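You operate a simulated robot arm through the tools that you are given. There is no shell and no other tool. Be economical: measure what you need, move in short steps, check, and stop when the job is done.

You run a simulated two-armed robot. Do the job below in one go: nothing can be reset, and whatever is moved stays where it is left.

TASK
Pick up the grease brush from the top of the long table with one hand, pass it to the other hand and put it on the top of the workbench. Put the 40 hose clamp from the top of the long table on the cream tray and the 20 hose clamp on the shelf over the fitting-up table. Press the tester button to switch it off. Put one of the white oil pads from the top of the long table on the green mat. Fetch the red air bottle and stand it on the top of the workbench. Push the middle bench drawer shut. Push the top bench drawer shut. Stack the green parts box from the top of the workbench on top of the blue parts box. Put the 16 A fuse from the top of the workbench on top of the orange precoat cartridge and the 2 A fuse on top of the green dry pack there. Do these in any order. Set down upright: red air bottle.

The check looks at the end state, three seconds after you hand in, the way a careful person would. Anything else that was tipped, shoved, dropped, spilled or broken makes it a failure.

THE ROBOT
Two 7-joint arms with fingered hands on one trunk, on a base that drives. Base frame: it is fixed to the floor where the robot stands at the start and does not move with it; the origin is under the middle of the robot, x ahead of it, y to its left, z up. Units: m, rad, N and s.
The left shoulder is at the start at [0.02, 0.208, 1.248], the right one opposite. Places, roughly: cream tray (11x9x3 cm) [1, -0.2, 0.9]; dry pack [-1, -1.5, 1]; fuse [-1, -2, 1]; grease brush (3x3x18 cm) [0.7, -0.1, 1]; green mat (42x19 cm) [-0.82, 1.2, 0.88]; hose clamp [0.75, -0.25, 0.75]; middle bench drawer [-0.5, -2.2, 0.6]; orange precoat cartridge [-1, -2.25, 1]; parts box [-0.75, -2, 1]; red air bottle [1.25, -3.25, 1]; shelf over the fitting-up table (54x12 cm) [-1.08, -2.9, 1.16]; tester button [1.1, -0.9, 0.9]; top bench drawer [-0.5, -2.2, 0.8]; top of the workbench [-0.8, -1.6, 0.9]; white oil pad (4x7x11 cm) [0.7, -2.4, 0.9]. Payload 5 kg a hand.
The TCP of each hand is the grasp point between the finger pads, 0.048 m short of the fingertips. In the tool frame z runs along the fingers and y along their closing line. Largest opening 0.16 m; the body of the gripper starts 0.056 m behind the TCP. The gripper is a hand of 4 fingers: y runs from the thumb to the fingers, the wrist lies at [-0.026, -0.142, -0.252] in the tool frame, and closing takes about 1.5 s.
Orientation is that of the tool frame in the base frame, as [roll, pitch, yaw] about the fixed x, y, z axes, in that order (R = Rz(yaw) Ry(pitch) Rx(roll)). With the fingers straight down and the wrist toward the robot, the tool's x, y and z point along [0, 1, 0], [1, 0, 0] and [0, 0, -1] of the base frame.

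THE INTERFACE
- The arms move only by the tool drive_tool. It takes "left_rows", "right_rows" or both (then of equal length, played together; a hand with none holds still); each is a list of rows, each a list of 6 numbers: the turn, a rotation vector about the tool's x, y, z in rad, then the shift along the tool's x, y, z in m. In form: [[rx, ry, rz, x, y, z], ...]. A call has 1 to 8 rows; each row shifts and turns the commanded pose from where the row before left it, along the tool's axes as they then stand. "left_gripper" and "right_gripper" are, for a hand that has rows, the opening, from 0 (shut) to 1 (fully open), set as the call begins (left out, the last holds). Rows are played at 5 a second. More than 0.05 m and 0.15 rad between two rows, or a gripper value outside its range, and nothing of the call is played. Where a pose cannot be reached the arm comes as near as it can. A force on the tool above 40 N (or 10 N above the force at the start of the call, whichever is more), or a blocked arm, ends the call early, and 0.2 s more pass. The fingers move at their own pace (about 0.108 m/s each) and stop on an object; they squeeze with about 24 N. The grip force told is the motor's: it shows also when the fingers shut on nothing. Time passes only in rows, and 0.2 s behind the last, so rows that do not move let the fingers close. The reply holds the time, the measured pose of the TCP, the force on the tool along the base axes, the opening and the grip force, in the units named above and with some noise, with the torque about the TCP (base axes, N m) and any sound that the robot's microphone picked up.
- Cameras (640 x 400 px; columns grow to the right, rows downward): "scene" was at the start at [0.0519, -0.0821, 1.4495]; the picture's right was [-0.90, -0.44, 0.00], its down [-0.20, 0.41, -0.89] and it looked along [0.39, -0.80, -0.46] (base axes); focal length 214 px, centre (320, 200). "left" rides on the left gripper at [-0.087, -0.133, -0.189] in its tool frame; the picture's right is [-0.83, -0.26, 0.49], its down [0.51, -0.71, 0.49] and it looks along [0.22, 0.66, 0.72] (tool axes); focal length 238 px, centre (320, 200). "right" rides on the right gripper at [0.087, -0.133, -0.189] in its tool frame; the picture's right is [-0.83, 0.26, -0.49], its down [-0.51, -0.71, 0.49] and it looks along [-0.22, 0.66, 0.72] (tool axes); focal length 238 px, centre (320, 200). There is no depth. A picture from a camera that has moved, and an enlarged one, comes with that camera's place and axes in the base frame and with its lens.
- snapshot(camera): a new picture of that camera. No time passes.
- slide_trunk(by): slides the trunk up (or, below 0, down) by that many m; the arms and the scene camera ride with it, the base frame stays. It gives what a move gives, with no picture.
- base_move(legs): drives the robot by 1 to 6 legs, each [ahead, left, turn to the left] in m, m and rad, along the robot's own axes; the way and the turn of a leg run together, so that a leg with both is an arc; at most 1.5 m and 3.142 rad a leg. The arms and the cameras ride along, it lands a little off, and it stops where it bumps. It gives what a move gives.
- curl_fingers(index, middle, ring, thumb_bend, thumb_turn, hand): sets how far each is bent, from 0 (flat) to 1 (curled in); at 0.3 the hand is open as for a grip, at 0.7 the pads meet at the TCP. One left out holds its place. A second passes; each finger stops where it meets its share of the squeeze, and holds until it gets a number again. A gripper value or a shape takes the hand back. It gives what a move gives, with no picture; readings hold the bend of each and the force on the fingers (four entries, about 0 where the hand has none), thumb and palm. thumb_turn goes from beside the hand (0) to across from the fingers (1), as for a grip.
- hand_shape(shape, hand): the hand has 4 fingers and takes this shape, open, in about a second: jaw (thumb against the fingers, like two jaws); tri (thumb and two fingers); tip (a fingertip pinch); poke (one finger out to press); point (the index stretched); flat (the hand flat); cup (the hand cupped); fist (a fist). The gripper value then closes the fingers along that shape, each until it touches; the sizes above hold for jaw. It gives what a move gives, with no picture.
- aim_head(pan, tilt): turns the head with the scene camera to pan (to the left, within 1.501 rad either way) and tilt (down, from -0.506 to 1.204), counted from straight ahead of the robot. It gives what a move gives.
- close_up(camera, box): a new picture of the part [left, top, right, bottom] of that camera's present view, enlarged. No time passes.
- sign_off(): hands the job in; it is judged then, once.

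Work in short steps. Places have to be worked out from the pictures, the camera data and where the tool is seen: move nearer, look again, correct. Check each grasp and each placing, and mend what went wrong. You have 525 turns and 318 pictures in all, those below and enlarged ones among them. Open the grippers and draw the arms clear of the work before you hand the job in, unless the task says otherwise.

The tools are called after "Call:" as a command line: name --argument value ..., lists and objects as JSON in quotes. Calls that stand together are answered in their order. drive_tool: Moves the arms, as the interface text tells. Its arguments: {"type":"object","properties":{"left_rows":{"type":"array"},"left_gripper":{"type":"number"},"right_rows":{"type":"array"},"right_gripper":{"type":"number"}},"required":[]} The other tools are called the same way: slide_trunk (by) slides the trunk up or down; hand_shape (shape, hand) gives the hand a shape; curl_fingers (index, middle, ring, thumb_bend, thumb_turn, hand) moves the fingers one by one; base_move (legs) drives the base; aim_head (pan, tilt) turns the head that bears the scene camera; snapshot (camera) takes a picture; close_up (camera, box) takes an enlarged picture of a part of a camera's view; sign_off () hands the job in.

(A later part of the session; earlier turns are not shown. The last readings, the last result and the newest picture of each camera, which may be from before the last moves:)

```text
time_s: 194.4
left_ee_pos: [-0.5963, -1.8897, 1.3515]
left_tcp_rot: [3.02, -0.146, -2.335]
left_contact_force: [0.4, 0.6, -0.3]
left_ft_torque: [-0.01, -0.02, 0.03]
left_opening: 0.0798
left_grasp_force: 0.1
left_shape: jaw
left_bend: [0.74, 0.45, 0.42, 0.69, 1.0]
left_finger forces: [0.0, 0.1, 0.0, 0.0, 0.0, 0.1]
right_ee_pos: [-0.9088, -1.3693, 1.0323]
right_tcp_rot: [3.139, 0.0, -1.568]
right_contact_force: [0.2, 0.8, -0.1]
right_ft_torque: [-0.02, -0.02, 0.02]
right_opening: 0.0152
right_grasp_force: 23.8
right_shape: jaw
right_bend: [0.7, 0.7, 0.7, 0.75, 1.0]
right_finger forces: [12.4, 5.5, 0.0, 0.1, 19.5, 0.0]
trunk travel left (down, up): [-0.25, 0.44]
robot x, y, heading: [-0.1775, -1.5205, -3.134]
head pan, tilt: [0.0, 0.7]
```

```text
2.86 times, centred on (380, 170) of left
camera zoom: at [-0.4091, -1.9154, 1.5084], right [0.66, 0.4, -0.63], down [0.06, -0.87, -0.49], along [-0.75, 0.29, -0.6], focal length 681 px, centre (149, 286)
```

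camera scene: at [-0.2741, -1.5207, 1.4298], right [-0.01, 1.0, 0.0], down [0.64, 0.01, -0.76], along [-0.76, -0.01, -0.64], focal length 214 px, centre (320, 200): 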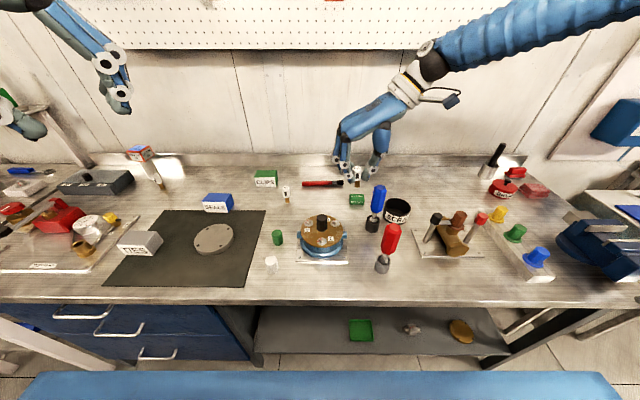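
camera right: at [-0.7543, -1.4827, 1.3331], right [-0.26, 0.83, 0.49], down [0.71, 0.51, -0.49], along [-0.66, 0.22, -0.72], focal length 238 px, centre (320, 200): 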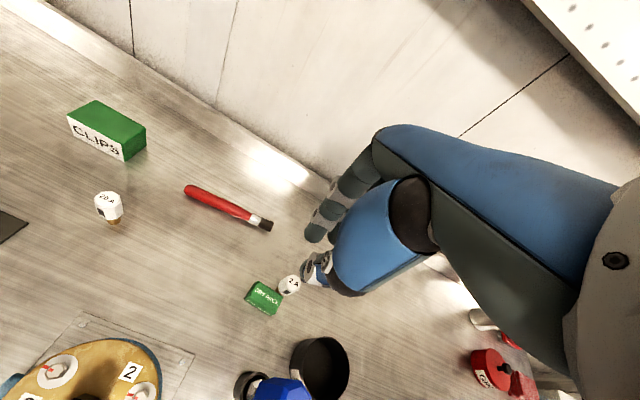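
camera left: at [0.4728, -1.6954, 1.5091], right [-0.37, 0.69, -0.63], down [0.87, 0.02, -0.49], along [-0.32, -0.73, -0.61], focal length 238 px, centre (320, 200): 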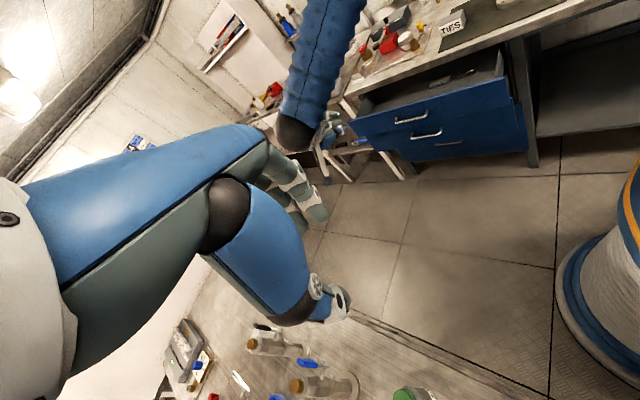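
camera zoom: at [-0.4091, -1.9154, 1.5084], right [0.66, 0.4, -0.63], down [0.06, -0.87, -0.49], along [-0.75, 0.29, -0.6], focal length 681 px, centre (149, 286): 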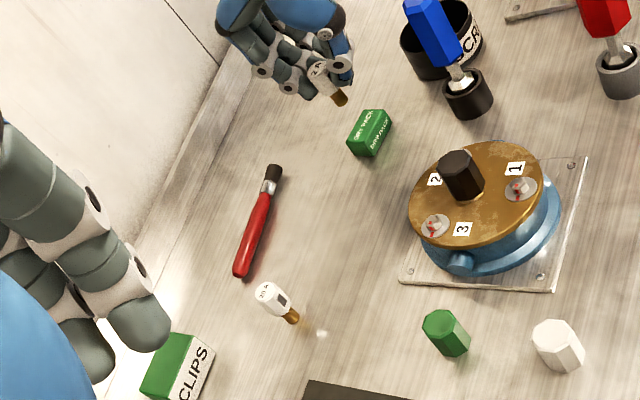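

Fuse upright in the grip. The pack centre is now (−0.874,−1.393). Move over it.

Call:
drive_tool --right_rows '[[0, 0, 0, 0.024, 0, 0], [0, 0, 0, 0, -0.029, 0], [0, 0, 0, 0, 0, 0.012], [0, 0, 0, 0, 0, 0]]'

Call:
close_up --camera "scene" --box '[335, 150, 385, 215]'

Call:
close_up --camera "left" --box '[350, 100, 430, 160]'

```text
time_s: 195.4
left_ee_pos: [-0.5957, -1.889, 1.3524]
left_tcp_rot: [3.022, -0.148, -2.337]
left_contact_force: [0.5, 0.7, 0.6]
left_ft_torque: [-0.05, 0.09, 0.03]
left_opening: 0.0802
left_grasp_force: 0.1
left_shape: jaw
left_bend: [0.74, 0.45, 0.42, 0.69, 1.0]
left_finger forces: [0.0, 0.0, 0.0, 0.1, 0.0, 0.1]
right_ee_pos: [-0.8784, -1.3921, 1.0202]
right_tcp_rot: [3.137, 0.0, -1.571]
right_contact_force: [0.8, -0.1, -0.7]
right_ft_torque: [-0.01, 0.07, 0.0]
right_opening: 0.0156
right_grasp_force: 24.2
right_shape: jaw
right_bend: [0.7, 0.7, 0.7, 0.75, 1.0]
right_finger forces: [12.4, 5.5, 0.1, 0.1, 19.5, 0.0]
trunk travel left (down, up): [-0.25, 0.44]
robot x, y, heading: [-0.1808, -1.5184, -3.133]
head pan, tilt: [0.0, 0.7]
```

```text
6.15 times, centred on (360, 182) of scene
camera zoom: at [-0.2729, -1.5213, 1.43], right [-0.01, 1.0, 0.0], down [0.64, 0.01, -0.77], along [-0.77, -0.01, -0.64], focal length 1320 px, centre (74, 308)
```

zoom: 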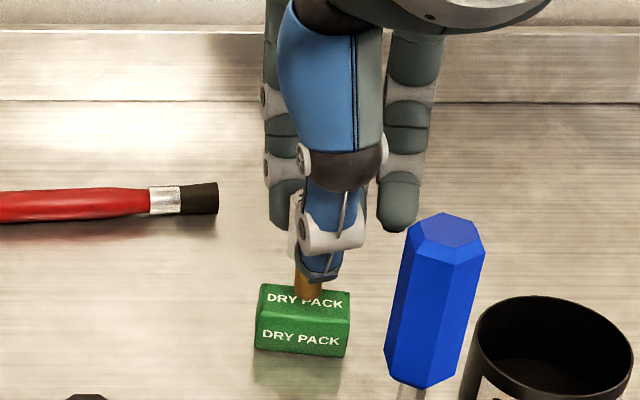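

```text
6.67 times, centred on (390, 130) of left
camera zoom: at [-0.4073, -1.9152, 1.5089], right [0.66, 0.4, -0.63], down [0.06, -0.87, -0.49], along [-0.75, 0.29, -0.6], focal length 1589 px, centre (-147, 667)
```

zoom: 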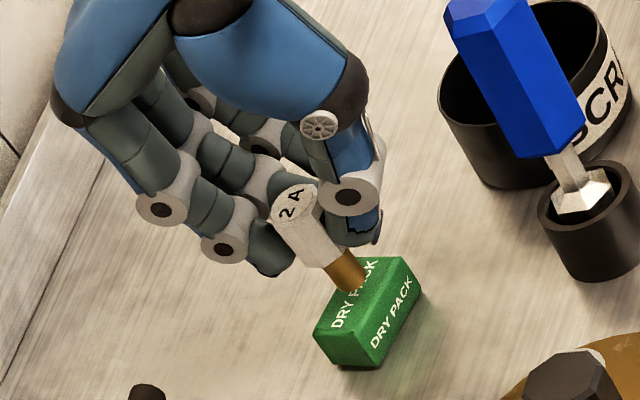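

Both views show the pin centred over the pack. Lower gently to contact.

Call:
drive_tool --right_rows '[[0, 0, 0, 0, 0, 0.005], [0, 0, 0, 0, 0, 0.002], [0, 0, 0, 0, 0, 0]]'

Call:
drive_tool --right_rows '[[0, 0, 0, 0, 0, 0.0015], [0, 0, 0, 0, 0, 0]]'

```text
time_s: 196.2
left_ee_pos: [-0.5957, -1.8885, 1.3514]
left_tcp_rot: [3.021, -0.145, -2.337]
left_contact_force: [-0.8, 0.1, -0.1]
left_ft_torque: [-0.01, 0.01, -0.02]
left_opening: 0.08
left_grasp_force: 0.1
left_shape: jaw
left_bend: [0.74, 0.45, 0.42, 0.69, 1.0]
left_finger forces: [0.0, 0.0, 0.0, 0.0, 0.0, 0.2]
right_ee_pos: [-0.8795, -1.3914, 1.0138]
right_tcp_rot: [3.138, 0.0, -1.57]
right_contact_force: [-0.2, 0.9, -0.8]
right_ft_torque: [0.02, 0.01, -0.03]
right_opening: 0.0156
right_grasp_force: 24.0
right_shape: jaw
right_bend: [0.7, 0.7, 0.7, 0.75, 1.0]
right_finger forces: [12.4, 5.6, 0.0, 0.0, 19.7, 0.0]
trunk travel left (down, up): [-0.25, 0.44]
robot x, y, heading: [-0.1775, -1.5187, -3.132]
head pan, tilt: [0.0, 0.7]
```

```text
time_s: 196.8
left_ee_pos: [-0.5954, -1.8898, 1.3517]
left_tcp_rot: [3.022, -0.146, -2.335]
left_contact_force: [0.1, -0.1, -0.7]
left_ft_torque: [0.04, 0.01, -0.02]
left_opening: 0.08
left_grasp_force: 0.0
left_shape: jaw
left_bend: [0.74, 0.45, 0.42, 0.69, 1.0]
left_finger forces: [0.1, 0.1, 0.1, 0.1, 0.0, 0.1]
right_ee_pos: [-0.8781, -1.3916, 1.011]
right_tcp_rot: [3.138, -0.001, -1.569]
right_contact_force: [0.9, 0.1, 4.2]
right_ft_torque: [-0.01, -0.07, 0.02]
right_opening: 0.0155
right_grasp_force: 24.3
right_shape: jaw
right_bend: [0.7, 0.7, 0.7, 0.75, 1.0]
right_finger forces: [12.7, 5.7, 0.0, 0.1, 20.3, 0.1]
trunk travel left (down, up): [-0.25, 0.44]
robot x, y, heading: [-0.1763, -1.5211, -3.129]
head pan, tilt: [0.0, 0.7]
```

Light contact (4 N). Release in small increments.

Call:
curl_fingers --hand "right" --index 0.68 --middle 0.68 --ring 0.66 --thumb_bend 0.73 --thumb_turn 1

Call:
close_up --camera "left" --box '[350, 100, 430, 160]'

```text
time_s: 197.8
left_ee_pos: [-0.5945, -1.8885, 1.3518]
left_tcp_rot: [3.022, -0.145, -2.338]
left_contact_force: [0.7, 0.5, 0.5]
left_ft_torque: [0.02, 0.01, 0.02]
left_opening: 0.0802
left_grasp_force: 0.0
left_shape: jaw
left_bend: [0.74, 0.45, 0.42, 0.69, 1.0]
left_finger forces: [0.0, 0.1, 0.1, 0.0, 0.1, 0.0]
right_ee_pos: [-0.8787, -1.391, 1.0113]
right_tcp_rot: [3.137, -0.001, -1.568]
right_contact_force: [0.4, -0.6, 10.3]
right_ft_torque: [0.0, -0.04, -0.03]
right_opening: 0.0299
right_grasp_force: 12.8
right_shape: fingers
right_bend: [0.63, 0.67, 0.66, 0.7, 1.0]
right_finger forces: [8.5, 2.9, 0.1, 0.0, 13.8, 0.0]
trunk travel left (down, up): [-0.25, 0.44]
robot x, y, heading: [-0.179, -1.5196, -3.127]
head pan, tilt: [0.0, 0.7]
```

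```text
6.67 times, centred on (390, 130) of left
camera zoom: at [-0.4079, -1.9158, 1.5086], right [0.66, 0.4, -0.63], down [0.06, -0.87, -0.49], along [-0.75, 0.29, -0.6], focal length 1589 px, centre (-147, 667)
```

zoom: 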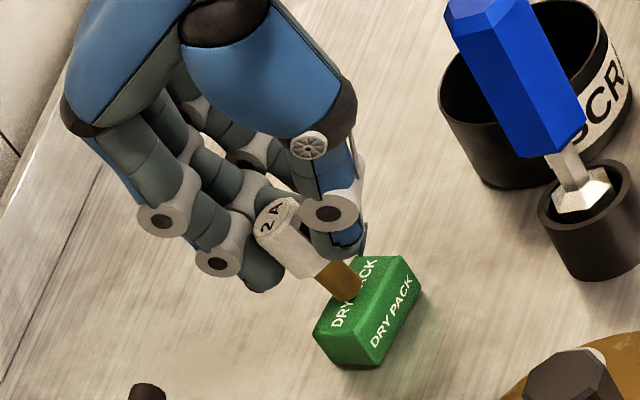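

The fuse leaned slightly toward the far fingers as they yielded. Nudge the hand 6 mm toward me to right it, and check.

Call:
drive_tool --right_rows '[[0, 0, 0, 0, -0.003, -0.001], [0, 0, 0, 0, -0.003, -0.001], [0, 0, 0, 0, 0, 0]]'

Call:
close_up --camera "left" --box '[350, 100, 430, 160]'

```text
time_s: 198.6
left_ee_pos: [-0.596, -1.888, 1.352]
left_tcp_rot: [3.021, -0.147, -2.337]
left_contact_force: [-0.3, -0.3, 0.5]
left_ft_torque: [0.02, 0.01, -0.01]
left_opening: 0.08
left_grasp_force: 0.0
left_shape: jaw
left_bend: [0.74, 0.45, 0.42, 0.69, 1.0]
left_finger forces: [0.1, 0.0, 0.1, 0.0, 0.0, 0.0]
right_ee_pos: [-0.8725, -1.3909, 1.0115]
right_tcp_rot: [3.14, 0.0, -1.569]
right_contact_force: [-0.2, -0.7, -0.6]
right_ft_torque: [0.02, -0.05, 0.02]
right_opening: 0.0304
right_grasp_force: 11.5
right_shape: fingers
right_bend: [0.63, 0.67, 0.66, 0.69, 1.0]
right_finger forces: [8.4, 3.1, 0.0, 0.0, 10.9, 0.0]
trunk travel left (down, up): [-0.25, 0.44]
robot x, y, heading: [-0.1797, -1.5177, -3.131]
head pan, tilt: [0.0, 0.7]
```

```text
6.67 times, centred on (390, 130) of left
camera zoom: at [-0.4088, -1.9156, 1.5084], right [0.66, 0.4, -0.63], down [0.06, -0.87, -0.49], along [-0.75, 0.29, -0.6], focal length 1589 px, centre (-147, 667)
```

zoom: 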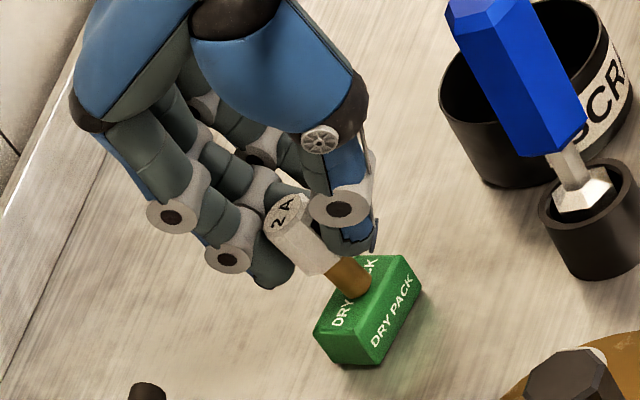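

Check the lean in the scene view.

Call:
close_up --camera "scene" --box '[335, 160, 385, 215]'

```text
7.27 times, centred on (360, 188) of scene
camera zoom: at [-0.2742, -1.5217, 1.4298], right [-0.01, 1.0, 0.0], down [0.64, 0.01, -0.76], along [-0.76, -0.01, -0.64], focal length 1560 px, centre (29, 291)
```

zoom: 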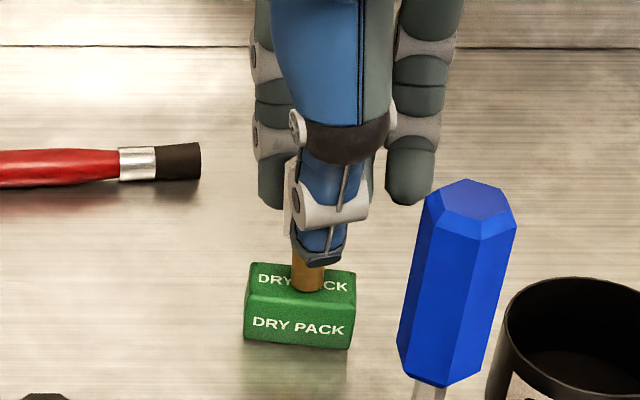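

Pin is fine in y; correct the pitch lean by rotating the hand −0.11 rad and shift to keep the pin over the centre, then touch down.

Call:
drive_tool --right_rows '[[-0.055, 0, 0, 0, -0.002, 0], [-0.055, 0, 0, 0, -0.002, 0], [0, 0, 0, 0, 0, 0.002], [0, 0, 0, 0, 0, 0]]'

Call:
close_up --camera "left" --box '[350, 100, 430, 160]'

Call:
close_up --camera "scene" --box '[335, 160, 385, 215]'

```text
time_s: 199.6
left_ee_pos: [-0.5945, -1.8886, 1.3518]
left_tcp_rot: [3.022, -0.146, -2.336]
left_contact_force: [-0.4, -0.1, 0.6]
left_ft_torque: [-0.01, 0.0, -0.01]
left_opening: 0.0801
left_grasp_force: 0.1
left_shape: jaw
left_bend: [0.74, 0.45, 0.42, 0.69, 1.0]
left_finger forces: [0.0, 0.0, 0.0, 0.1, 0.1, 0.0]
right_ee_pos: [-0.8698, -1.3915, 1.0104]
right_tcp_rot: [3.028, 0.0, -1.568]
right_contact_force: [0.3, 1.0, 7.2]
right_ft_torque: [0.03, -0.01, 0.0]
right_opening: 0.0302
right_grasp_force: 12.2
right_shape: fingers
right_bend: [0.63, 0.67, 0.66, 0.69, 1.0]
right_finger forces: [8.3, 3.3, 0.0, 0.1, 12.5, 0.0]
trunk travel left (down, up): [-0.25, 0.44]
robot x, y, heading: [-0.1796, -1.5185, -3.138]
head pan, tilt: [0.0, 0.7]
```

```text
6.67 times, centred on (390, 130) of left
camera zoom: at [-0.4082, -1.9157, 1.5086], right [0.66, 0.4, -0.63], down [0.06, -0.87, -0.49], along [-0.75, 0.29, -0.6], focal length 1589 px, centre (-147, 667)
```

zoom: 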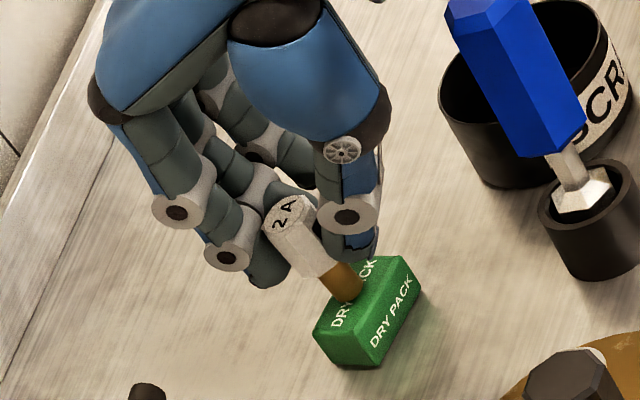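

```text
7.27 times, centred on (360, 188) of scene
camera zoom: at [-0.2736, -1.5218, 1.4299], right [-0.01, 1.0, 0.0], down [0.64, 0.01, -0.76], along [-0.76, -0.01, -0.64], focal length 1560 px, centre (29, 291)
```

zoom: 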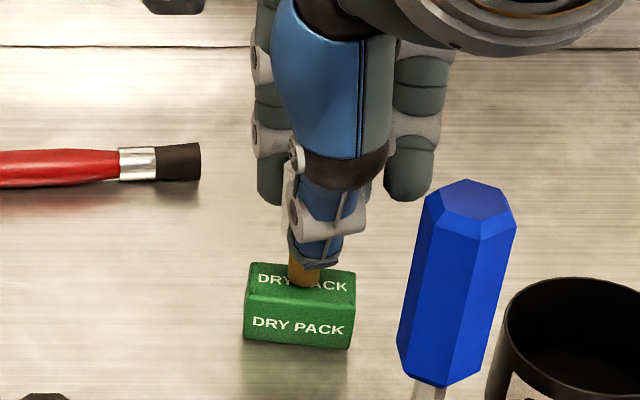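

Nearly vertical and seated at 7 N. Release another small increment.

Call:
curl_fingers --hand "right" --index 0.6 --middle 0.62 --ring 0.6 --thumb_bend 0.66 --thumb_turn 1

Call:
close_up --camera "left" --box '[350, 100, 430, 160]'

```text
time_s: 200.6
left_ee_pos: [-0.5966, -1.8889, 1.3522]
left_tcp_rot: [3.021, -0.146, -2.336]
left_contact_force: [-0.2, -0.1, -0.1]
left_ft_torque: [0.0, 0.01, 0.0]
left_opening: 0.0802
left_grasp_force: 0.0
left_shape: jaw
left_bend: [0.74, 0.45, 0.42, 0.69, 1.0]
left_finger forces: [0.1, 0.1, 0.0, 0.1, 0.0, 0.0]
right_ee_pos: [-0.869, -1.3909, 1.0089]
right_tcp_rot: [3.028, 0.0, -1.57]
right_contact_force: [0.0, -0.3, -0.5]
right_ft_torque: [0.01, 0.02, -0.02]
right_opening: 0.0393
right_grasp_force: 0.1
right_shape: fingers
right_bend: [0.6, 0.62, 0.6, 0.66, 1.0]
right_finger forces: [0.0, 0.0, 0.0, 0.1, 0.0, 0.0]
trunk travel left (down, up): [-0.25, 0.44]
robot x, y, heading: [-0.1797, -1.5225, -3.129]
head pan, tilt: [0.0, 0.7]
```

```text
6.67 times, centred on (390, 130) of left
camera zoom: at [-0.4087, -1.9156, 1.5085], right [0.66, 0.4, -0.63], down [0.06, -0.87, -0.49], along [-0.75, 0.29, -0.6], focal length 1589 px, centre (-147, 667)
```

zoom: 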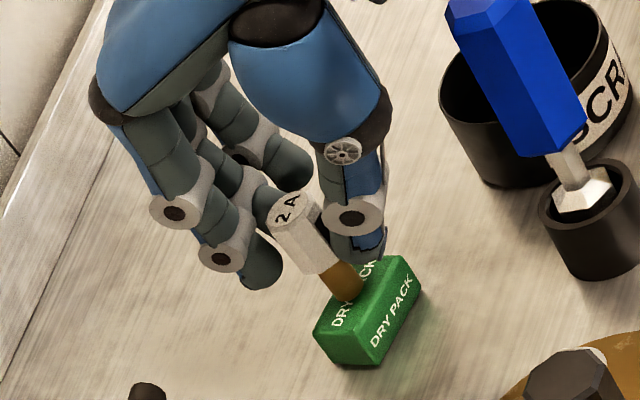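

Released and standing. Open wide, then rise straight up.

Call:
curl_fingers --hand "right" --index 0.45 --middle 0.45 --ring 0.45 --thumb_bend 0.5

Call:
drive_tool --right_rows '[[0, 0, 0, 0, 0, -0.02], [0, 0, 0, 0, 0, -0.03], [0, 0, 0, 0, 0, -0.04], [0, 0, 0, 0, 0, -0.05]]'

Call:
close_up --camera "left" --box '[330, 70, 450, 170]'

```text
time_s: 201.6
left_ee_pos: [-0.5962, -1.8883, 1.3517]
left_tcp_rot: [3.023, -0.145, -2.336]
left_contact_force: [0.0, -0.6, -1.2]
left_ft_torque: [0.01, -0.01, 0.0]
left_opening: 0.0801
left_grasp_force: 0.0
left_shape: jaw
left_bend: [0.74, 0.45, 0.42, 0.69, 1.0]
left_finger forces: [0.0, 0.0, 0.0, 0.1, 0.0, 0.0]
right_ee_pos: [-0.8691, -1.3927, 1.0105]
right_tcp_rot: [3.029, 0.0, -1.569]
right_contact_force: [0.3, 0.7, -0.4]
right_ft_torque: [0.01, 0.0, -0.02]
right_opening: 0.1005
right_grasp_force: 0.1
right_shape: fingers
right_bend: [0.45, 0.45, 0.45, 0.5, 1.0]
right_finger forces: [0.0, 0.1, 0.0, 0.0, 0.0, 0.1]
trunk travel left (down, up): [-0.25, 0.44]
robot x, y, heading: [-0.1813, -1.5221, -3.13]
head pan, tilt: [0.0, 0.7]
```

```text
time_s: 202.6
left_ee_pos: [-0.5937, -1.8892, 1.3528]
left_tcp_rot: [3.021, -0.148, -2.335]
left_contact_force: [1.2, -0.1, -0.4]
left_ft_torque: [-0.02, 0.11, 0.01]
left_opening: 0.0799
left_grasp_force: 0.0
left_shape: jaw
left_bend: [0.74, 0.45, 0.42, 0.69, 1.0]
left_finger forces: [0.0, 0.1, 0.1, 0.0, 0.0, 0.1]
right_ee_pos: [-0.8499, -1.3917, 1.1499]
right_tcp_rot: [3.029, -0.001, -1.566]
right_contact_force: [1.9, -1.4, -0.8]
right_ft_torque: [-0.01, 0.21, -0.02]
right_opening: 0.1007
right_grasp_force: 0.2
right_shape: fingers
right_bend: [0.45, 0.45, 0.45, 0.5, 1.0]
right_finger forces: [0.0, 0.1, 0.0, 0.1, 0.1, 0.0]
trunk travel left (down, up): [-0.25, 0.44]
robot x, y, heading: [-0.1816, -1.5219, -3.134]
head pan, tilt: [0.0, 0.7]
```

```text
4.00 times, centred on (390, 120) of left
camera zoom: at [-0.4062, -1.9159, 1.5089], right [0.66, 0.4, -0.63], down [0.06, -0.87, -0.49], along [-0.75, 0.29, -0.6], focal length 953 px, centre (40, 520)
```

zoom: 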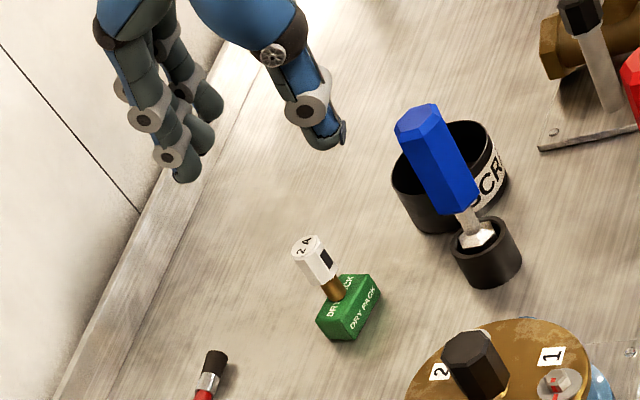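

2 A fuse stands on the dry pack. Next CLIPS onto SEALS. Untilt, raise, and slide the base left.

Call:
drive_tool --right_rows '[[0.055, 0, 0, 0, 0, -0.04], [0.055, 0, 0, 0, 0, -0.04]]'

Call:
base_move --legs '[[0, 0.42, 0]]'

Call:
snapshot --camera "right"

Call:
snapshot --camera "scene"

```text
time_s: 203.2
left_ee_pos: [-0.5966, -1.8886, 1.3518]
left_tcp_rot: [3.021, -0.146, -2.334]
left_contact_force: [-0.8, 0.3, -1.0]
left_ft_torque: [0.01, -0.03, 0.01]
left_opening: 0.0801
left_grasp_force: 0.2
left_shape: jaw
left_bend: [0.74, 0.45, 0.42, 0.69, 1.0]
left_finger forces: [0.0, 0.0, 0.0, 0.0, 0.0, 0.1]
right_ee_pos: [-0.8448, -1.392, 1.2295]
right_tcp_rot: [3.141, 0.0, -1.568]
right_contact_force: [0.0, -0.6, -1.1]
right_ft_torque: [-0.01, -0.02, 0.01]
right_opening: 0.1007
right_grasp_force: 0.1
right_shape: fingers
right_bend: [0.45, 0.45, 0.45, 0.5, 1.0]
right_finger forces: [0.0, 0.0, 0.0, 0.0, 0.1, 0.1]
trunk travel left (down, up): [-0.25, 0.44]
robot x, y, heading: [-0.1842, -1.5172, -3.13]
head pan, tilt: [0.0, 0.7]
```

```text
time_s: 205.8
left_ee_pos: [-0.5927, -2.3049, 1.3509]
left_tcp_rot: [3.02, -0.145, -2.336]
left_contact_force: [0.7, -1.0, -0.3]
left_ft_torque: [0.12, 0.04, -0.02]
left_opening: 0.0798
left_grasp_force: 0.0
left_shape: jaw
left_bend: [0.74, 0.45, 0.42, 0.69, 1.0]
left_finger forces: [0.0, 0.1, 0.0, 0.0, 0.1, 0.0]
right_ee_pos: [-0.8412, -1.8086, 1.2314]
right_tcp_rot: [3.138, 0.0, -1.57]
right_contact_force: [0.7, 0.4, -0.4]
right_ft_torque: [0.06, -0.01, 0.0]
right_opening: 0.1006
right_grasp_force: 0.1
right_shape: fingers
right_bend: [0.45, 0.45, 0.45, 0.5, 1.0]
right_finger forces: [0.0, 0.0, 0.0, 0.0, 0.1, 0.1]
trunk travel left (down, up): [-0.25, 0.44]
robot x, y, heading: [-0.1743, -1.9393, -3.129]
head pan, tilt: [0.0, 0.7]
```

```text
171 pictures are left
camera right: at [-0.7084, -1.8953, 1.4195], right [-0.26, 0.83, 0.49], down [0.71, 0.51, -0.49], along [-0.66, 0.22, -0.72], focal length 238 px, centre (320, 200)
```

right: 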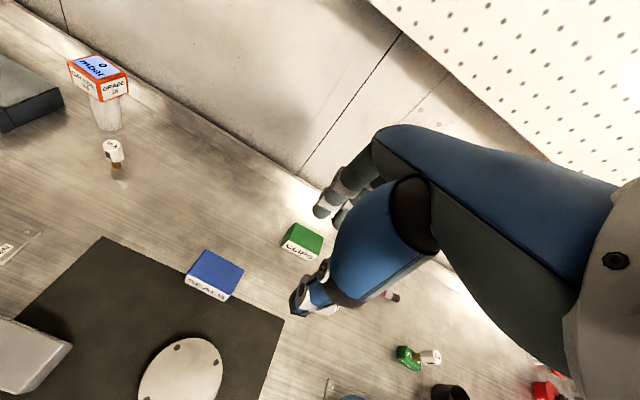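

```text
170 pictures are left
camera scene: at [-0.2705, -1.9379, 1.4298], right [-0.01, 1.0, 0.0], down [0.64, 0.01, -0.76], along [-0.76, -0.01, -0.64], focal length 214 px, centre (320, 200)
```

scene: 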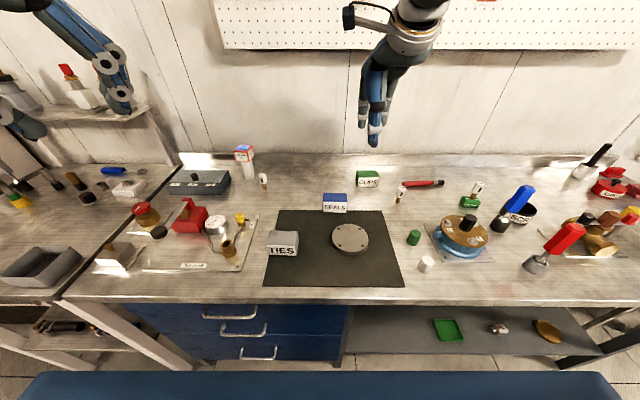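

Move over CLIPS at safe height and check.

Call:
drive_tool --right_rows '[[0, 0, 0, -0.018, 0.043, 0.01], [0, 0, 0, -0.018, 0.043, 0.01], [0, 0, 0, -0.018, 0.043, 0.01], [0, 0, 0, 0, 0.041, 0.02], [0, 0, 0, 0, 0, 0.045], [0, 0, 0, 0, 0, 0.045], [0, 0, 0, 0, 0, 0.04]]'

Call:
curl_fingers --hand "right" --index 0.4 --middle 0.4 --ring 0.4 --thumb_bend 0.4

Call:
close_up --camera "right" --box '[200, 160, 440, 360]'

Call:
close_up --camera "scene" --box '[310, 100, 430, 210]'

```text
time_s: 207.4
left_ee_pos: [-0.5938, -2.3036, 1.3526]
left_tcp_rot: [3.021, -0.145, -2.337]
left_contact_force: [-0.2, 1.0, 0.2]
left_ft_torque: [0.02, -0.07, 0.0]
left_opening: 0.0799
left_grasp_force: 0.0
left_shape: jaw
left_bend: [0.74, 0.45, 0.42, 0.69, 1.0]
left_finger forces: [0.0, 0.0, 0.1, 0.0, 0.0, 0.0]
right_ee_pos: [-1.0154, -1.7551, 1.0475]
right_tcp_rot: [3.136, 0.0, -1.569]
right_contact_force: [-0.7, -0.4, 2.4]
right_ft_torque: [-0.05, -0.17, 0.02]
right_opening: 0.1009
right_grasp_force: 0.1
right_shape: fingers
right_bend: [0.45, 0.45, 0.45, 0.5, 1.0]
right_finger forces: [0.1, 0.1, 0.0, 0.0, 0.0, 0.1]
trunk travel left (down, up): [-0.25, 0.44]
robot x, y, heading: [-0.1762, -1.938, -3.132]
head pan, tilt: [0.0, 0.7]
```

```text
time_s: 208.4
left_ee_pos: [-0.5931, -2.304, 1.3528]
left_tcp_rot: [3.022, -0.147, -2.337]
left_contact_force: [0.1, 0.1, -0.3]
left_ft_torque: [-0.02, 0.04, -0.01]
left_opening: 0.08
left_grasp_force: 0.1
left_shape: jaw
left_bend: [0.74, 0.45, 0.42, 0.69, 1.0]
left_finger forces: [0.1, 0.1, 0.0, 0.1, 0.1, 0.0]
right_ee_pos: [-1.0136, -1.755, 1.0485]
right_tcp_rot: [3.139, 0.001, -1.567]
right_contact_force: [-0.7, -0.9, 0.2]
right_ft_torque: [-0.01, -0.05, 0.01]
right_opening: 0.1305
right_grasp_force: 0.0
right_shape: fingers
right_bend: [0.4, 0.4, 0.4, 0.4, 0.99]
right_finger forces: [0.1, 0.1, 0.1, 0.1, 0.0, 0.1]
trunk travel left (down, up): [-0.25, 0.44]
robot x, y, heading: [-0.1753, -1.9355, -3.132]
head pan, tilt: [0.0, 0.7]
```

```text
2.00 times, centred on (320, 260) of right
camera zoom: at [-0.8804, -1.8422, 1.2371], right [-0.26, 0.83, 0.49], down [0.71, 0.51, -0.49], along [-0.66, 0.22, -0.72], focal length 477 px, centre (320, 80)
```

zoom: 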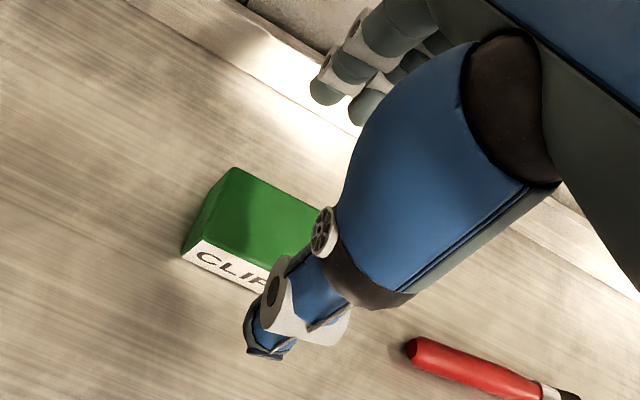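

```text
3.64 times, centred on (370, 155) of scene
camera zoom: at [-0.2704, -1.937, 1.4299], right [-0.01, 1.0, 0.0], down [0.64, 0.01, -0.76], along [-0.76, -0.01, -0.64], focal length 780 px, centre (138, 364)
```

zoom: 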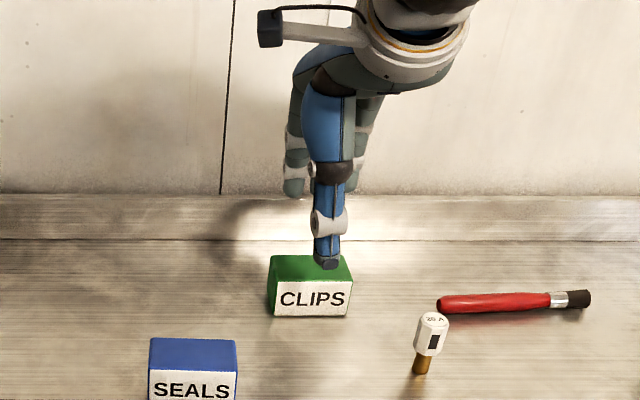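

Aligned; shift 6 mm right, descend and grip CLIPS.

Call:
drive_tool --right_rows '[[0, 0, 0, -0.006, -0.002, 0.04], [0, 0, 0, 0, 0, 0.035], [0, 0, 0, 0, 0, 0.017]]'

Call:
drive_tool --right_rows '[[0, 0, 0, 0, 0, 0], [0, 0, 0, 0, 0, 0], [0, 0, 0, 0, 0, 0], [0, 0, 0, 0, 0, 0], [0, 0, 0, 0, 0, 0], [0, 0, 0, 0, 0, 0]]' --right_gripper 0

Call:
close_up --camera "scene" --box '[310, 100, 430, 210]'

```text
time_s: 209.2
left_ee_pos: [-0.593, -2.3043, 1.3521]
left_tcp_rot: [3.021, -0.145, -2.339]
left_contact_force: [-0.7, 1.2, -0.5]
left_ft_torque: [-0.03, -0.03, -0.02]
left_opening: 0.08
left_grasp_force: 0.0
left_shape: jaw
left_bend: [0.74, 0.45, 0.42, 0.69, 1.0]
left_finger forces: [0.1, 0.1, 0.1, 0.1, 0.1, 0.0]
right_ee_pos: [-1.0152, -1.7471, 0.957]
right_tcp_rot: [3.137, 0.002, -1.568]
right_contact_force: [-0.7, -0.2, 0.0]
right_ft_torque: [0.03, -0.04, 0.02]
right_opening: 0.1306
right_grasp_force: 0.0
right_shape: fingers
right_bend: [0.4, 0.4, 0.4, 0.4, 0.99]
right_finger forces: [0.0, 0.0, 0.0, 0.0, 0.1, 0.1]
trunk travel left (down, up): [-0.25, 0.44]
robot x, y, heading: [-0.1812, -1.9359, -3.13]
head pan, tilt: [0.0, 0.7]
```

```text
time_s: 210.6
left_ee_pos: [-0.5923, -2.3044, 1.3527]
left_tcp_rot: [3.022, -0.145, -2.336]
left_contact_force: [-0.1, 0.2, 0.5]
left_ft_torque: [-0.02, 0.01, 0.02]
left_opening: 0.0802
left_grasp_force: 0.0
left_shape: jaw
left_bend: [0.74, 0.45, 0.42, 0.69, 1.0]
left_finger forces: [0.0, 0.0, 0.1, 0.1, 0.0, 0.0]
right_ee_pos: [-1.0148, -1.7481, 0.9588]
right_tcp_rot: [3.138, 0.0, -1.569]
right_contact_force: [0.1, 0.8, 0.8]
right_ft_torque: [0.02, 0.03, -0.03]
right_opening: 0.0499
right_grasp_force: 23.6
right_shape: jaw
right_bend: [0.73, 0.56, 0.57, 0.73, 1.0]
right_finger forces: [12.4, 6.1, 2.3, 0.1, 21.2, 0.0]
trunk travel left (down, up): [-0.25, 0.44]
robot x, y, heading: [-0.1784, -1.9396, -3.132]
head pan, tilt: [0.0, 0.7]
```

```text
3.64 times, centred on (370, 155) of scene
camera zoom: at [-0.2707, -1.937, 1.4298], right [-0.01, 1.0, 0.0], down [0.64, 0.01, -0.76], along [-0.76, -0.01, -0.64], focal length 780 px, centre (138, 364)
```

zoom: 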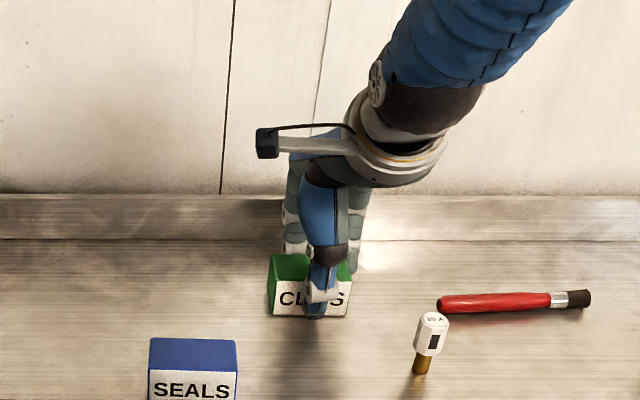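

Good grip on all fingers. Lift 10 cm and check.

Call:
drive_tool --right_rows '[[0, 0, 0, 0, 0, -0.03], [0, 0, 0, 0, -0.02, -0.04], [0, 0, 0, 0, -0.02, -0.04], [0, 0, 0, 0, 0, 0]]'

Call:
snapshot --camera "scene"

Call:
close_up --camera "scene" --box '[300, 90, 420, 230]'

```text
time_s: 211.6
left_ee_pos: [-0.5949, -2.304, 1.3523]
left_tcp_rot: [3.025, -0.146, -2.338]
left_contact_force: [-0.3, 0.9, -0.4]
left_ft_torque: [0.0, -0.11, -0.01]
left_opening: 0.0799
left_grasp_force: 0.1
left_shape: jaw
left_bend: [0.74, 0.45, 0.42, 0.69, 1.0]
left_finger forces: [0.1, 0.0, 0.0, 0.0, 0.1, 0.0]
right_ee_pos: [-0.9743, -1.7497, 1.0651]
right_tcp_rot: [3.14, 0.0, -1.569]
right_contact_force: [-1.0, 0.1, -1.6]
right_ft_torque: [-0.01, -0.04, 0.05]
right_opening: 0.0499
right_grasp_force: 23.7
right_shape: jaw
right_bend: [0.73, 0.56, 0.58, 0.73, 1.0]
right_finger forces: [12.4, 6.1, 2.4, 0.0, 21.6, 0.1]
trunk travel left (down, up): [-0.25, 0.44]
robot x, y, heading: [-0.1798, -1.9382, -3.136]
head pan, tilt: [0.0, 0.7]
```

```text
166 pictures are left
camera scene: at [-0.2721, -1.937, 1.4296], right [-0.01, 1.0, 0.0], down [0.65, 0.01, -0.76], along [-0.76, -0.01, -0.65], focal length 214 px, centre (320, 200)
```

scene: 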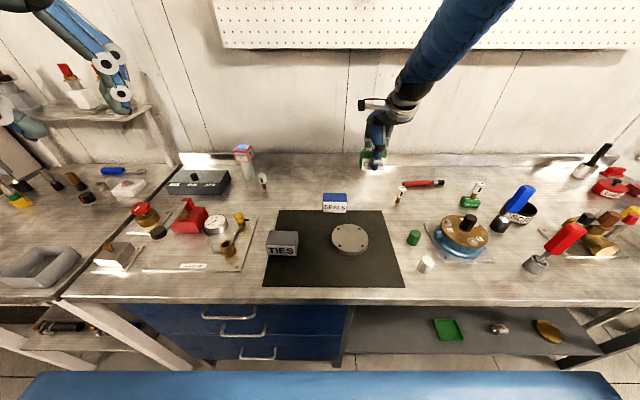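

```text
2.86 times, centred on (360, 160) of scene
camera zoom: at [-0.2721, -1.937, 1.4296], right [-0.01, 1.0, 0.0], down [0.65, 0.01, -0.76], along [-0.76, -0.01, -0.65], focal length 613 px, centre (206, 314)
```

zoom: 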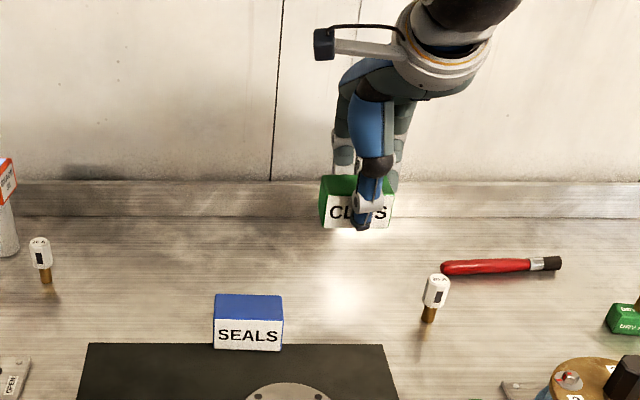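

CLIPS is held level. Move over SEALS (target centre (−0.852,−1.891)).

Call:
drive_tool --right_rows '[[0, 0, 0, 0.034, -0.028, 0], [0, 0, 0, 0.034, -0.028, 0], [0, 0, 0, 0.034, -0.028, 0], [0, 0, 0, 0.034, -0.029, 0], [0, 0, 0, 0, 0, 0.03], [0, 0, 0, 0, 0, 0.012]]'

Call:
close_up --camera "scene" --box '[290, 130, 390, 220]'

Call:
close_up --camera "left" --box '[300, 140, 480, 280]'

```text
time_s: 213.0
left_ee_pos: [-0.5905, -2.3049, 1.352]
left_tcp_rot: [3.018, -0.146, -2.335]
left_contact_force: [0.6, -0.7, -0.2]
left_ft_torque: [0.08, 0.1, 0.01]
left_opening: 0.0802
left_grasp_force: 0.0
left_shape: jaw
left_bend: [0.74, 0.45, 0.42, 0.69, 1.0]
left_finger forces: [0.0, 0.0, 0.0, 0.0, 0.1, 0.0]
right_ee_pos: [-0.857, -1.8861, 1.0275]
right_tcp_rot: [3.138, -0.001, -1.567]
right_contact_force: [0.7, -1.5, -1.5]
right_ft_torque: [0.06, 0.05, -0.02]
right_opening: 0.0502
right_grasp_force: 24.2
right_shape: jaw
right_bend: [0.73, 0.56, 0.58, 0.73, 1.0]
right_finger forces: [12.5, 6.1, 2.3, 0.0, 21.5, 0.0]
trunk travel left (down, up): [-0.25, 0.44]
robot x, y, heading: [-0.1722, -1.935, -3.133]
head pan, tilt: [0.0, 0.7]
```

```text
4.44 times, centred on (340, 175) of scene
camera zoom: at [-0.2694, -1.9379, 1.4299], right [-0.01, 1.0, 0.0], down [0.64, 0.01, -0.77], along [-0.77, -0.01, -0.64], focal length 953 px, centre (231, 311)
```

zoom: 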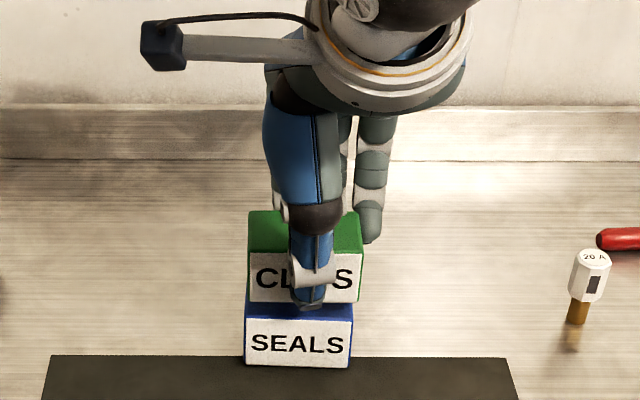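

```text
2.86 times, centred on (390, 210) of left
camera zoom: at [-0.4039, -2.3319, 1.5085], right [0.66, 0.4, -0.63], down [0.06, -0.87, -0.49], along [-0.75, 0.29, -0.6], focal length 681 px, centre (120, 171)
```

zoom: 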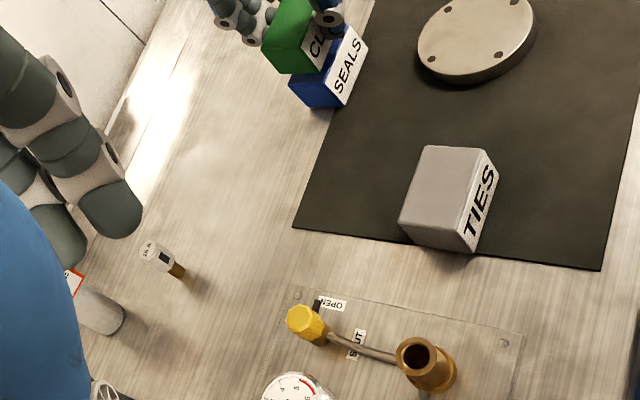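

Well aligned in both views. Lower onto SEALS until contact.

Call:
drive_tool --right_rows '[[0, 0, 0, 0.002, 0, 0.012], [0, 0, 0, 0, 0, 0.006], [0, 0, 0, 0, 0, 0.002], [0, 0, 0, 0, 0, 0]]'

Call:
drive_tool --right_rows '[[0, 0, 0, 0, 0, 0.002], [0, 0, 0, 0, 0, 0]]'

```text
time_s: 214.0
left_ee_pos: [-0.5929, -2.3051, 1.3517]
left_tcp_rot: [3.021, -0.145, -2.336]
left_contact_force: [0.0, 0.0, 0.5]
left_ft_torque: [0.0, 0.0, 0.02]
left_opening: 0.0803
left_grasp_force: 0.1
left_shape: jaw
left_bend: [0.74, 0.45, 0.42, 0.69, 1.0]
left_finger forces: [0.1, 0.0, 0.1, 0.0, 0.0, 0.0]
right_ee_pos: [-0.8573, -1.8839, 1.015]
right_tcp_rot: [3.141, 0.0, -1.569]
right_contact_force: [-0.3, -0.4, -1.0]
right_ft_torque: [0.01, 0.05, -0.01]
right_opening: 0.0498
right_grasp_force: 24.2
right_shape: jaw
right_bend: [0.73, 0.56, 0.58, 0.73, 1.0]
right_finger forces: [12.5, 6.1, 2.3, 0.1, 21.4, 0.0]
right hand out of reach, approached as far as the arm can: row 1
trunk travel left (down, up): [-0.25, 0.44]
robot x, y, heading: [-0.1748, -1.9395, -3.131]
head pan, tilt: [0.0, 0.7]
```

```text
time_s: 214.6
left_ee_pos: [-0.5927, -2.3044, 1.351]
left_tcp_rot: [3.023, -0.145, -2.336]
left_contact_force: [0.0, 0.4, -0.1]
left_ft_torque: [-0.03, -0.01, -0.01]
left_opening: 0.08
left_grasp_force: 0.1
left_shape: jaw
left_bend: [0.74, 0.45, 0.42, 0.69, 1.0]
left_finger forces: [0.0, 0.0, 0.0, 0.0, 0.0, 0.1]
right_ee_pos: [-0.8585, -1.8844, 1.0127]
right_tcp_rot: [3.139, 0.001, -1.569]
right_contact_force: [0.1, 0.1, -1.8]
right_ft_torque: [0.0, 0.02, 0.02]
right_opening: 0.0499
right_grasp_force: 23.9
right_shape: jaw
right_bend: [0.73, 0.56, 0.58, 0.73, 1.0]
right_finger forces: [12.6, 6.2, 2.4, 0.0, 21.4, 0.0]
trunk travel left (down, up): [-0.25, 0.44]
robot x, y, heading: [-0.1758, -1.9354, -3.132]
head pan, tilt: [0.0, 0.7]
```

Continue lowering until a force appears.

Call:
drive_tool --right_rows '[[0, 0, 0, 0, 0, 0.003], [0, 0, 0, 0, 0, 0.002], [0, 0, 0, 0, 0, 0]]'

Call:
drive_tool --right_rows '[[0, 0, 0, 0, 0, 0.002], [0, 0, 0, 0, 0, 0]]'

```text
time_s: 215.4
left_ee_pos: [-0.5906, -2.3048, 1.3514]
left_tcp_rot: [3.019, -0.145, -2.336]
left_contact_force: [0.9, -0.5, -0.6]
left_ft_torque: [0.03, 0.03, -0.01]
left_opening: 0.0799
left_grasp_force: 0.1
left_shape: jaw
left_bend: [0.74, 0.45, 0.42, 0.69, 1.0]
left_finger forces: [0.1, 0.1, 0.1, 0.0, 0.0, 0.0]
right_ee_pos: [-0.8574, -1.8834, 1.0097]
right_tcp_rot: [3.135, -0.001, -1.57]
right_contact_force: [2.7, 0.6, 20.6]
right_ft_torque: [0.01, -0.67, -0.04]
right_opening: 0.0517
right_grasp_force: 24.4
right_shape: jaw
right_bend: [0.73, 0.56, 0.58, 0.73, 1.0]
right_finger forces: [14.8, 7.1, 3.0, 0.0, 27.9, 0.0]
trunk travel left (down, up): [-0.25, 0.44]
robot x, y, heading: [-0.1745, -1.9347, -3.135]
head pan, tilt: [0.0, 0.7]
```

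```text
time_s: 216.0
left_ee_pos: [-0.5918, -2.3052, 1.3533]
left_tcp_rot: [3.02, -0.148, -2.336]
left_contact_force: [-0.8, 0.8, 0.4]
left_ft_torque: [0.04, -0.01, -0.02]
left_opening: 0.0799
left_grasp_force: 0.0
left_shape: jaw
left_bend: [0.74, 0.45, 0.42, 0.69, 1.0]
left_finger forces: [0.1, 0.0, 0.0, 0.0, 0.0, 0.1]
right_ee_pos: [-0.858, -1.8831, 1.0081]
right_tcp_rot: [3.133, 0.0, -1.569]
right_contact_force: [-2.0, -1.1, 30.2]
right_ft_torque: [-0.01, -0.35, 0.03]
right_opening: 0.052
right_grasp_force: 24.3
right_shape: jaw
right_bend: [0.73, 0.56, 0.58, 0.74, 1.0]
right_finger forces: [16.6, 8.5, 3.5, 0.0, 28.0, 0.0]
trunk travel left (down, up): [-0.25, 0.44]
robot x, y, heading: [-0.1772, -1.9387, -3.134]
head pan, tilt: [0.0, 0.7]
```

In contact. Relieve, verify small force, then release stepwise.

Call:
drive_tool --right_rows '[[0, 0, 0, 0, 0, -0.003], [0, 0, 0, 0, 0, 0]]'

Call:
curl_fingers --hand "right" --index 0.54 --middle 0.53 --ring 0.53 --thumb_bend 0.66 --thumb_turn 1

Call:
close_up --camera "scene" --box '[290, 130, 390, 220]'

```text
time_s: 216.6
left_ee_pos: [-0.5931, -2.3051, 1.3514]
left_tcp_rot: [3.022, -0.145, -2.337]
left_contact_force: [-0.6, -0.1, -0.5]
left_ft_torque: [-0.01, 0.01, 0.0]
left_opening: 0.0799
left_grasp_force: 0.0
left_shape: jaw
left_bend: [0.74, 0.45, 0.42, 0.69, 1.0]
left_finger forces: [0.0, 0.1, 0.0, 0.0, 0.0, 0.1]
right_ee_pos: [-0.8574, -1.8834, 1.0096]
right_tcp_rot: [3.136, -0.001, -1.569]
right_contact_force: [-4.8, -1.1, 17.9]
right_ft_torque: [0.01, 0.12, -0.02]
right_opening: 0.0515
right_grasp_force: 24.0
right_shape: jaw
right_bend: [0.73, 0.56, 0.58, 0.74, 1.0]
right_finger forces: [16.4, 8.5, 3.4, 0.0, 24.1, 0.0]
trunk travel left (down, up): [-0.25, 0.44]
robot x, y, heading: [-0.1766, -1.9361, -3.132]
head pan, tilt: [0.0, 0.7]
```

```text
time_s: 217.6
left_ee_pos: [-0.5935, -2.3038, 1.3519]
left_tcp_rot: [3.021, -0.145, -2.337]
left_contact_force: [-0.1, 0.0, -0.3]
left_ft_torque: [0.01, -0.01, 0.0]
left_opening: 0.0803
left_grasp_force: 0.0
left_shape: jaw
left_bend: [0.74, 0.45, 0.42, 0.69, 1.0]
left_finger forces: [0.0, 0.0, 0.1, 0.1, 0.1, 0.0]
right_ee_pos: [-0.8573, -1.8834, 1.0089]
right_tcp_rot: [3.139, 0.0, -1.568]
right_contact_force: [0.2, 0.7, -2.0]
right_ft_torque: [0.01, -0.02, -0.06]
right_opening: 0.0623
right_grasp_force: 5.2
right_shape: fingers
right_bend: [0.53, 0.52, 0.53, 0.63, 1.0]
right_finger forces: [3.4, 2.4, 0.0, 0.0, 5.8, 0.0]
trunk travel left (down, up): [-0.25, 0.44]
robot x, y, heading: [-0.1773, -1.9364, -3.134]
head pan, tilt: [0.0, 0.7]
```

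```text
4.44 times, centred on (340, 175) of scene
camera zoom: at [-0.2707, -1.9371, 1.4298], right [-0.01, 1.0, 0.0], down [0.64, 0.01, -0.76], along [-0.76, -0.01, -0.64], focal length 953 px, centre (231, 311)
```

zoom: 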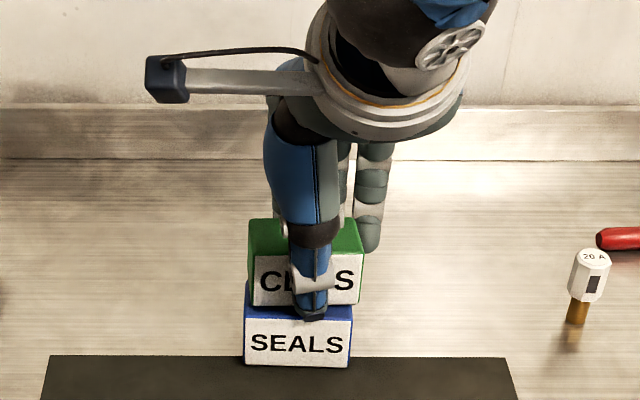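

CLIPS sits ~2 cm too far back. Regrip, lift slightly, shift 18 mm toward me, and set down again.

Call:
drive_tool --right_rows '[[0, 0, 0, 0, 0, 0], [0, 0, 0, 0, 0, 0], [0, 0, 0, 0, 0, 0], [0, 0, 0, 0, 0, 0], [0, 0, 0, 0, 0, -0.01], [0, 0, 0, 0, -0.018, 0], [0, 0, 0, 0, 0, 0]]' --right_gripper 0

Call:
close_up --camera "scene" --box '[290, 130, 390, 220]'

```text
time_s: 219.2
left_ee_pos: [-0.5934, -2.3043, 1.351]
left_tcp_rot: [3.024, -0.146, -2.335]
left_contact_force: [-0.3, -0.8, 0.3]
left_ft_torque: [0.08, 0.02, -0.04]
left_opening: 0.0802
left_grasp_force: 0.2
left_shape: jaw
left_bend: [0.74, 0.45, 0.42, 0.69, 1.0]
left_finger forces: [0.1, 0.1, 0.0, 0.0, 0.1, 0.1]
right_ee_pos: [-0.8414, -1.8811, 1.0198]
right_tcp_rot: [3.137, -0.001, -1.571]
right_contact_force: [-0.2, 0.1, -1.2]
right_ft_torque: [0.07, 0.02, 0.01]
right_opening: 0.0154
right_grasp_force: 23.8
right_shape: jaw
right_bend: [0.56, 0.53, 0.64, 0.63, 1.0]
right_finger forces: [29.4, 9.6, 2.9, 0.0, 40.9, 0.1]
trunk travel left (down, up): [-0.25, 0.44]
robot x, y, heading: [-0.1763, -1.9366, -3.137]
head pan, tilt: [0.0, 0.7]
```

```text
4.44 times, centred on (340, 175) of scene
camera zoom: at [-0.2711, -1.9374, 1.4298], right [-0.01, 1.0, 0.0], down [0.64, 0.01, -0.76], along [-0.76, -0.01, -0.64], focal length 953 px, centre (231, 311)
```

zoom: 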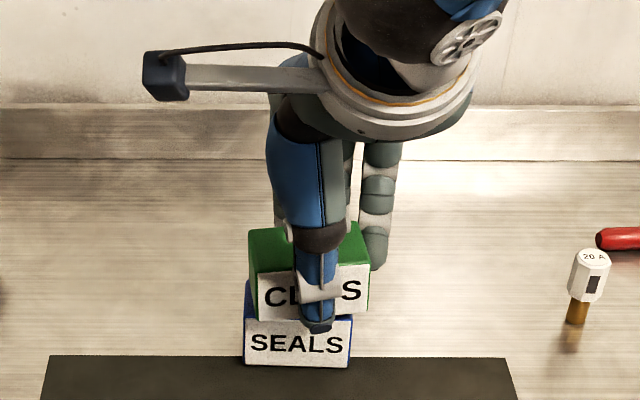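

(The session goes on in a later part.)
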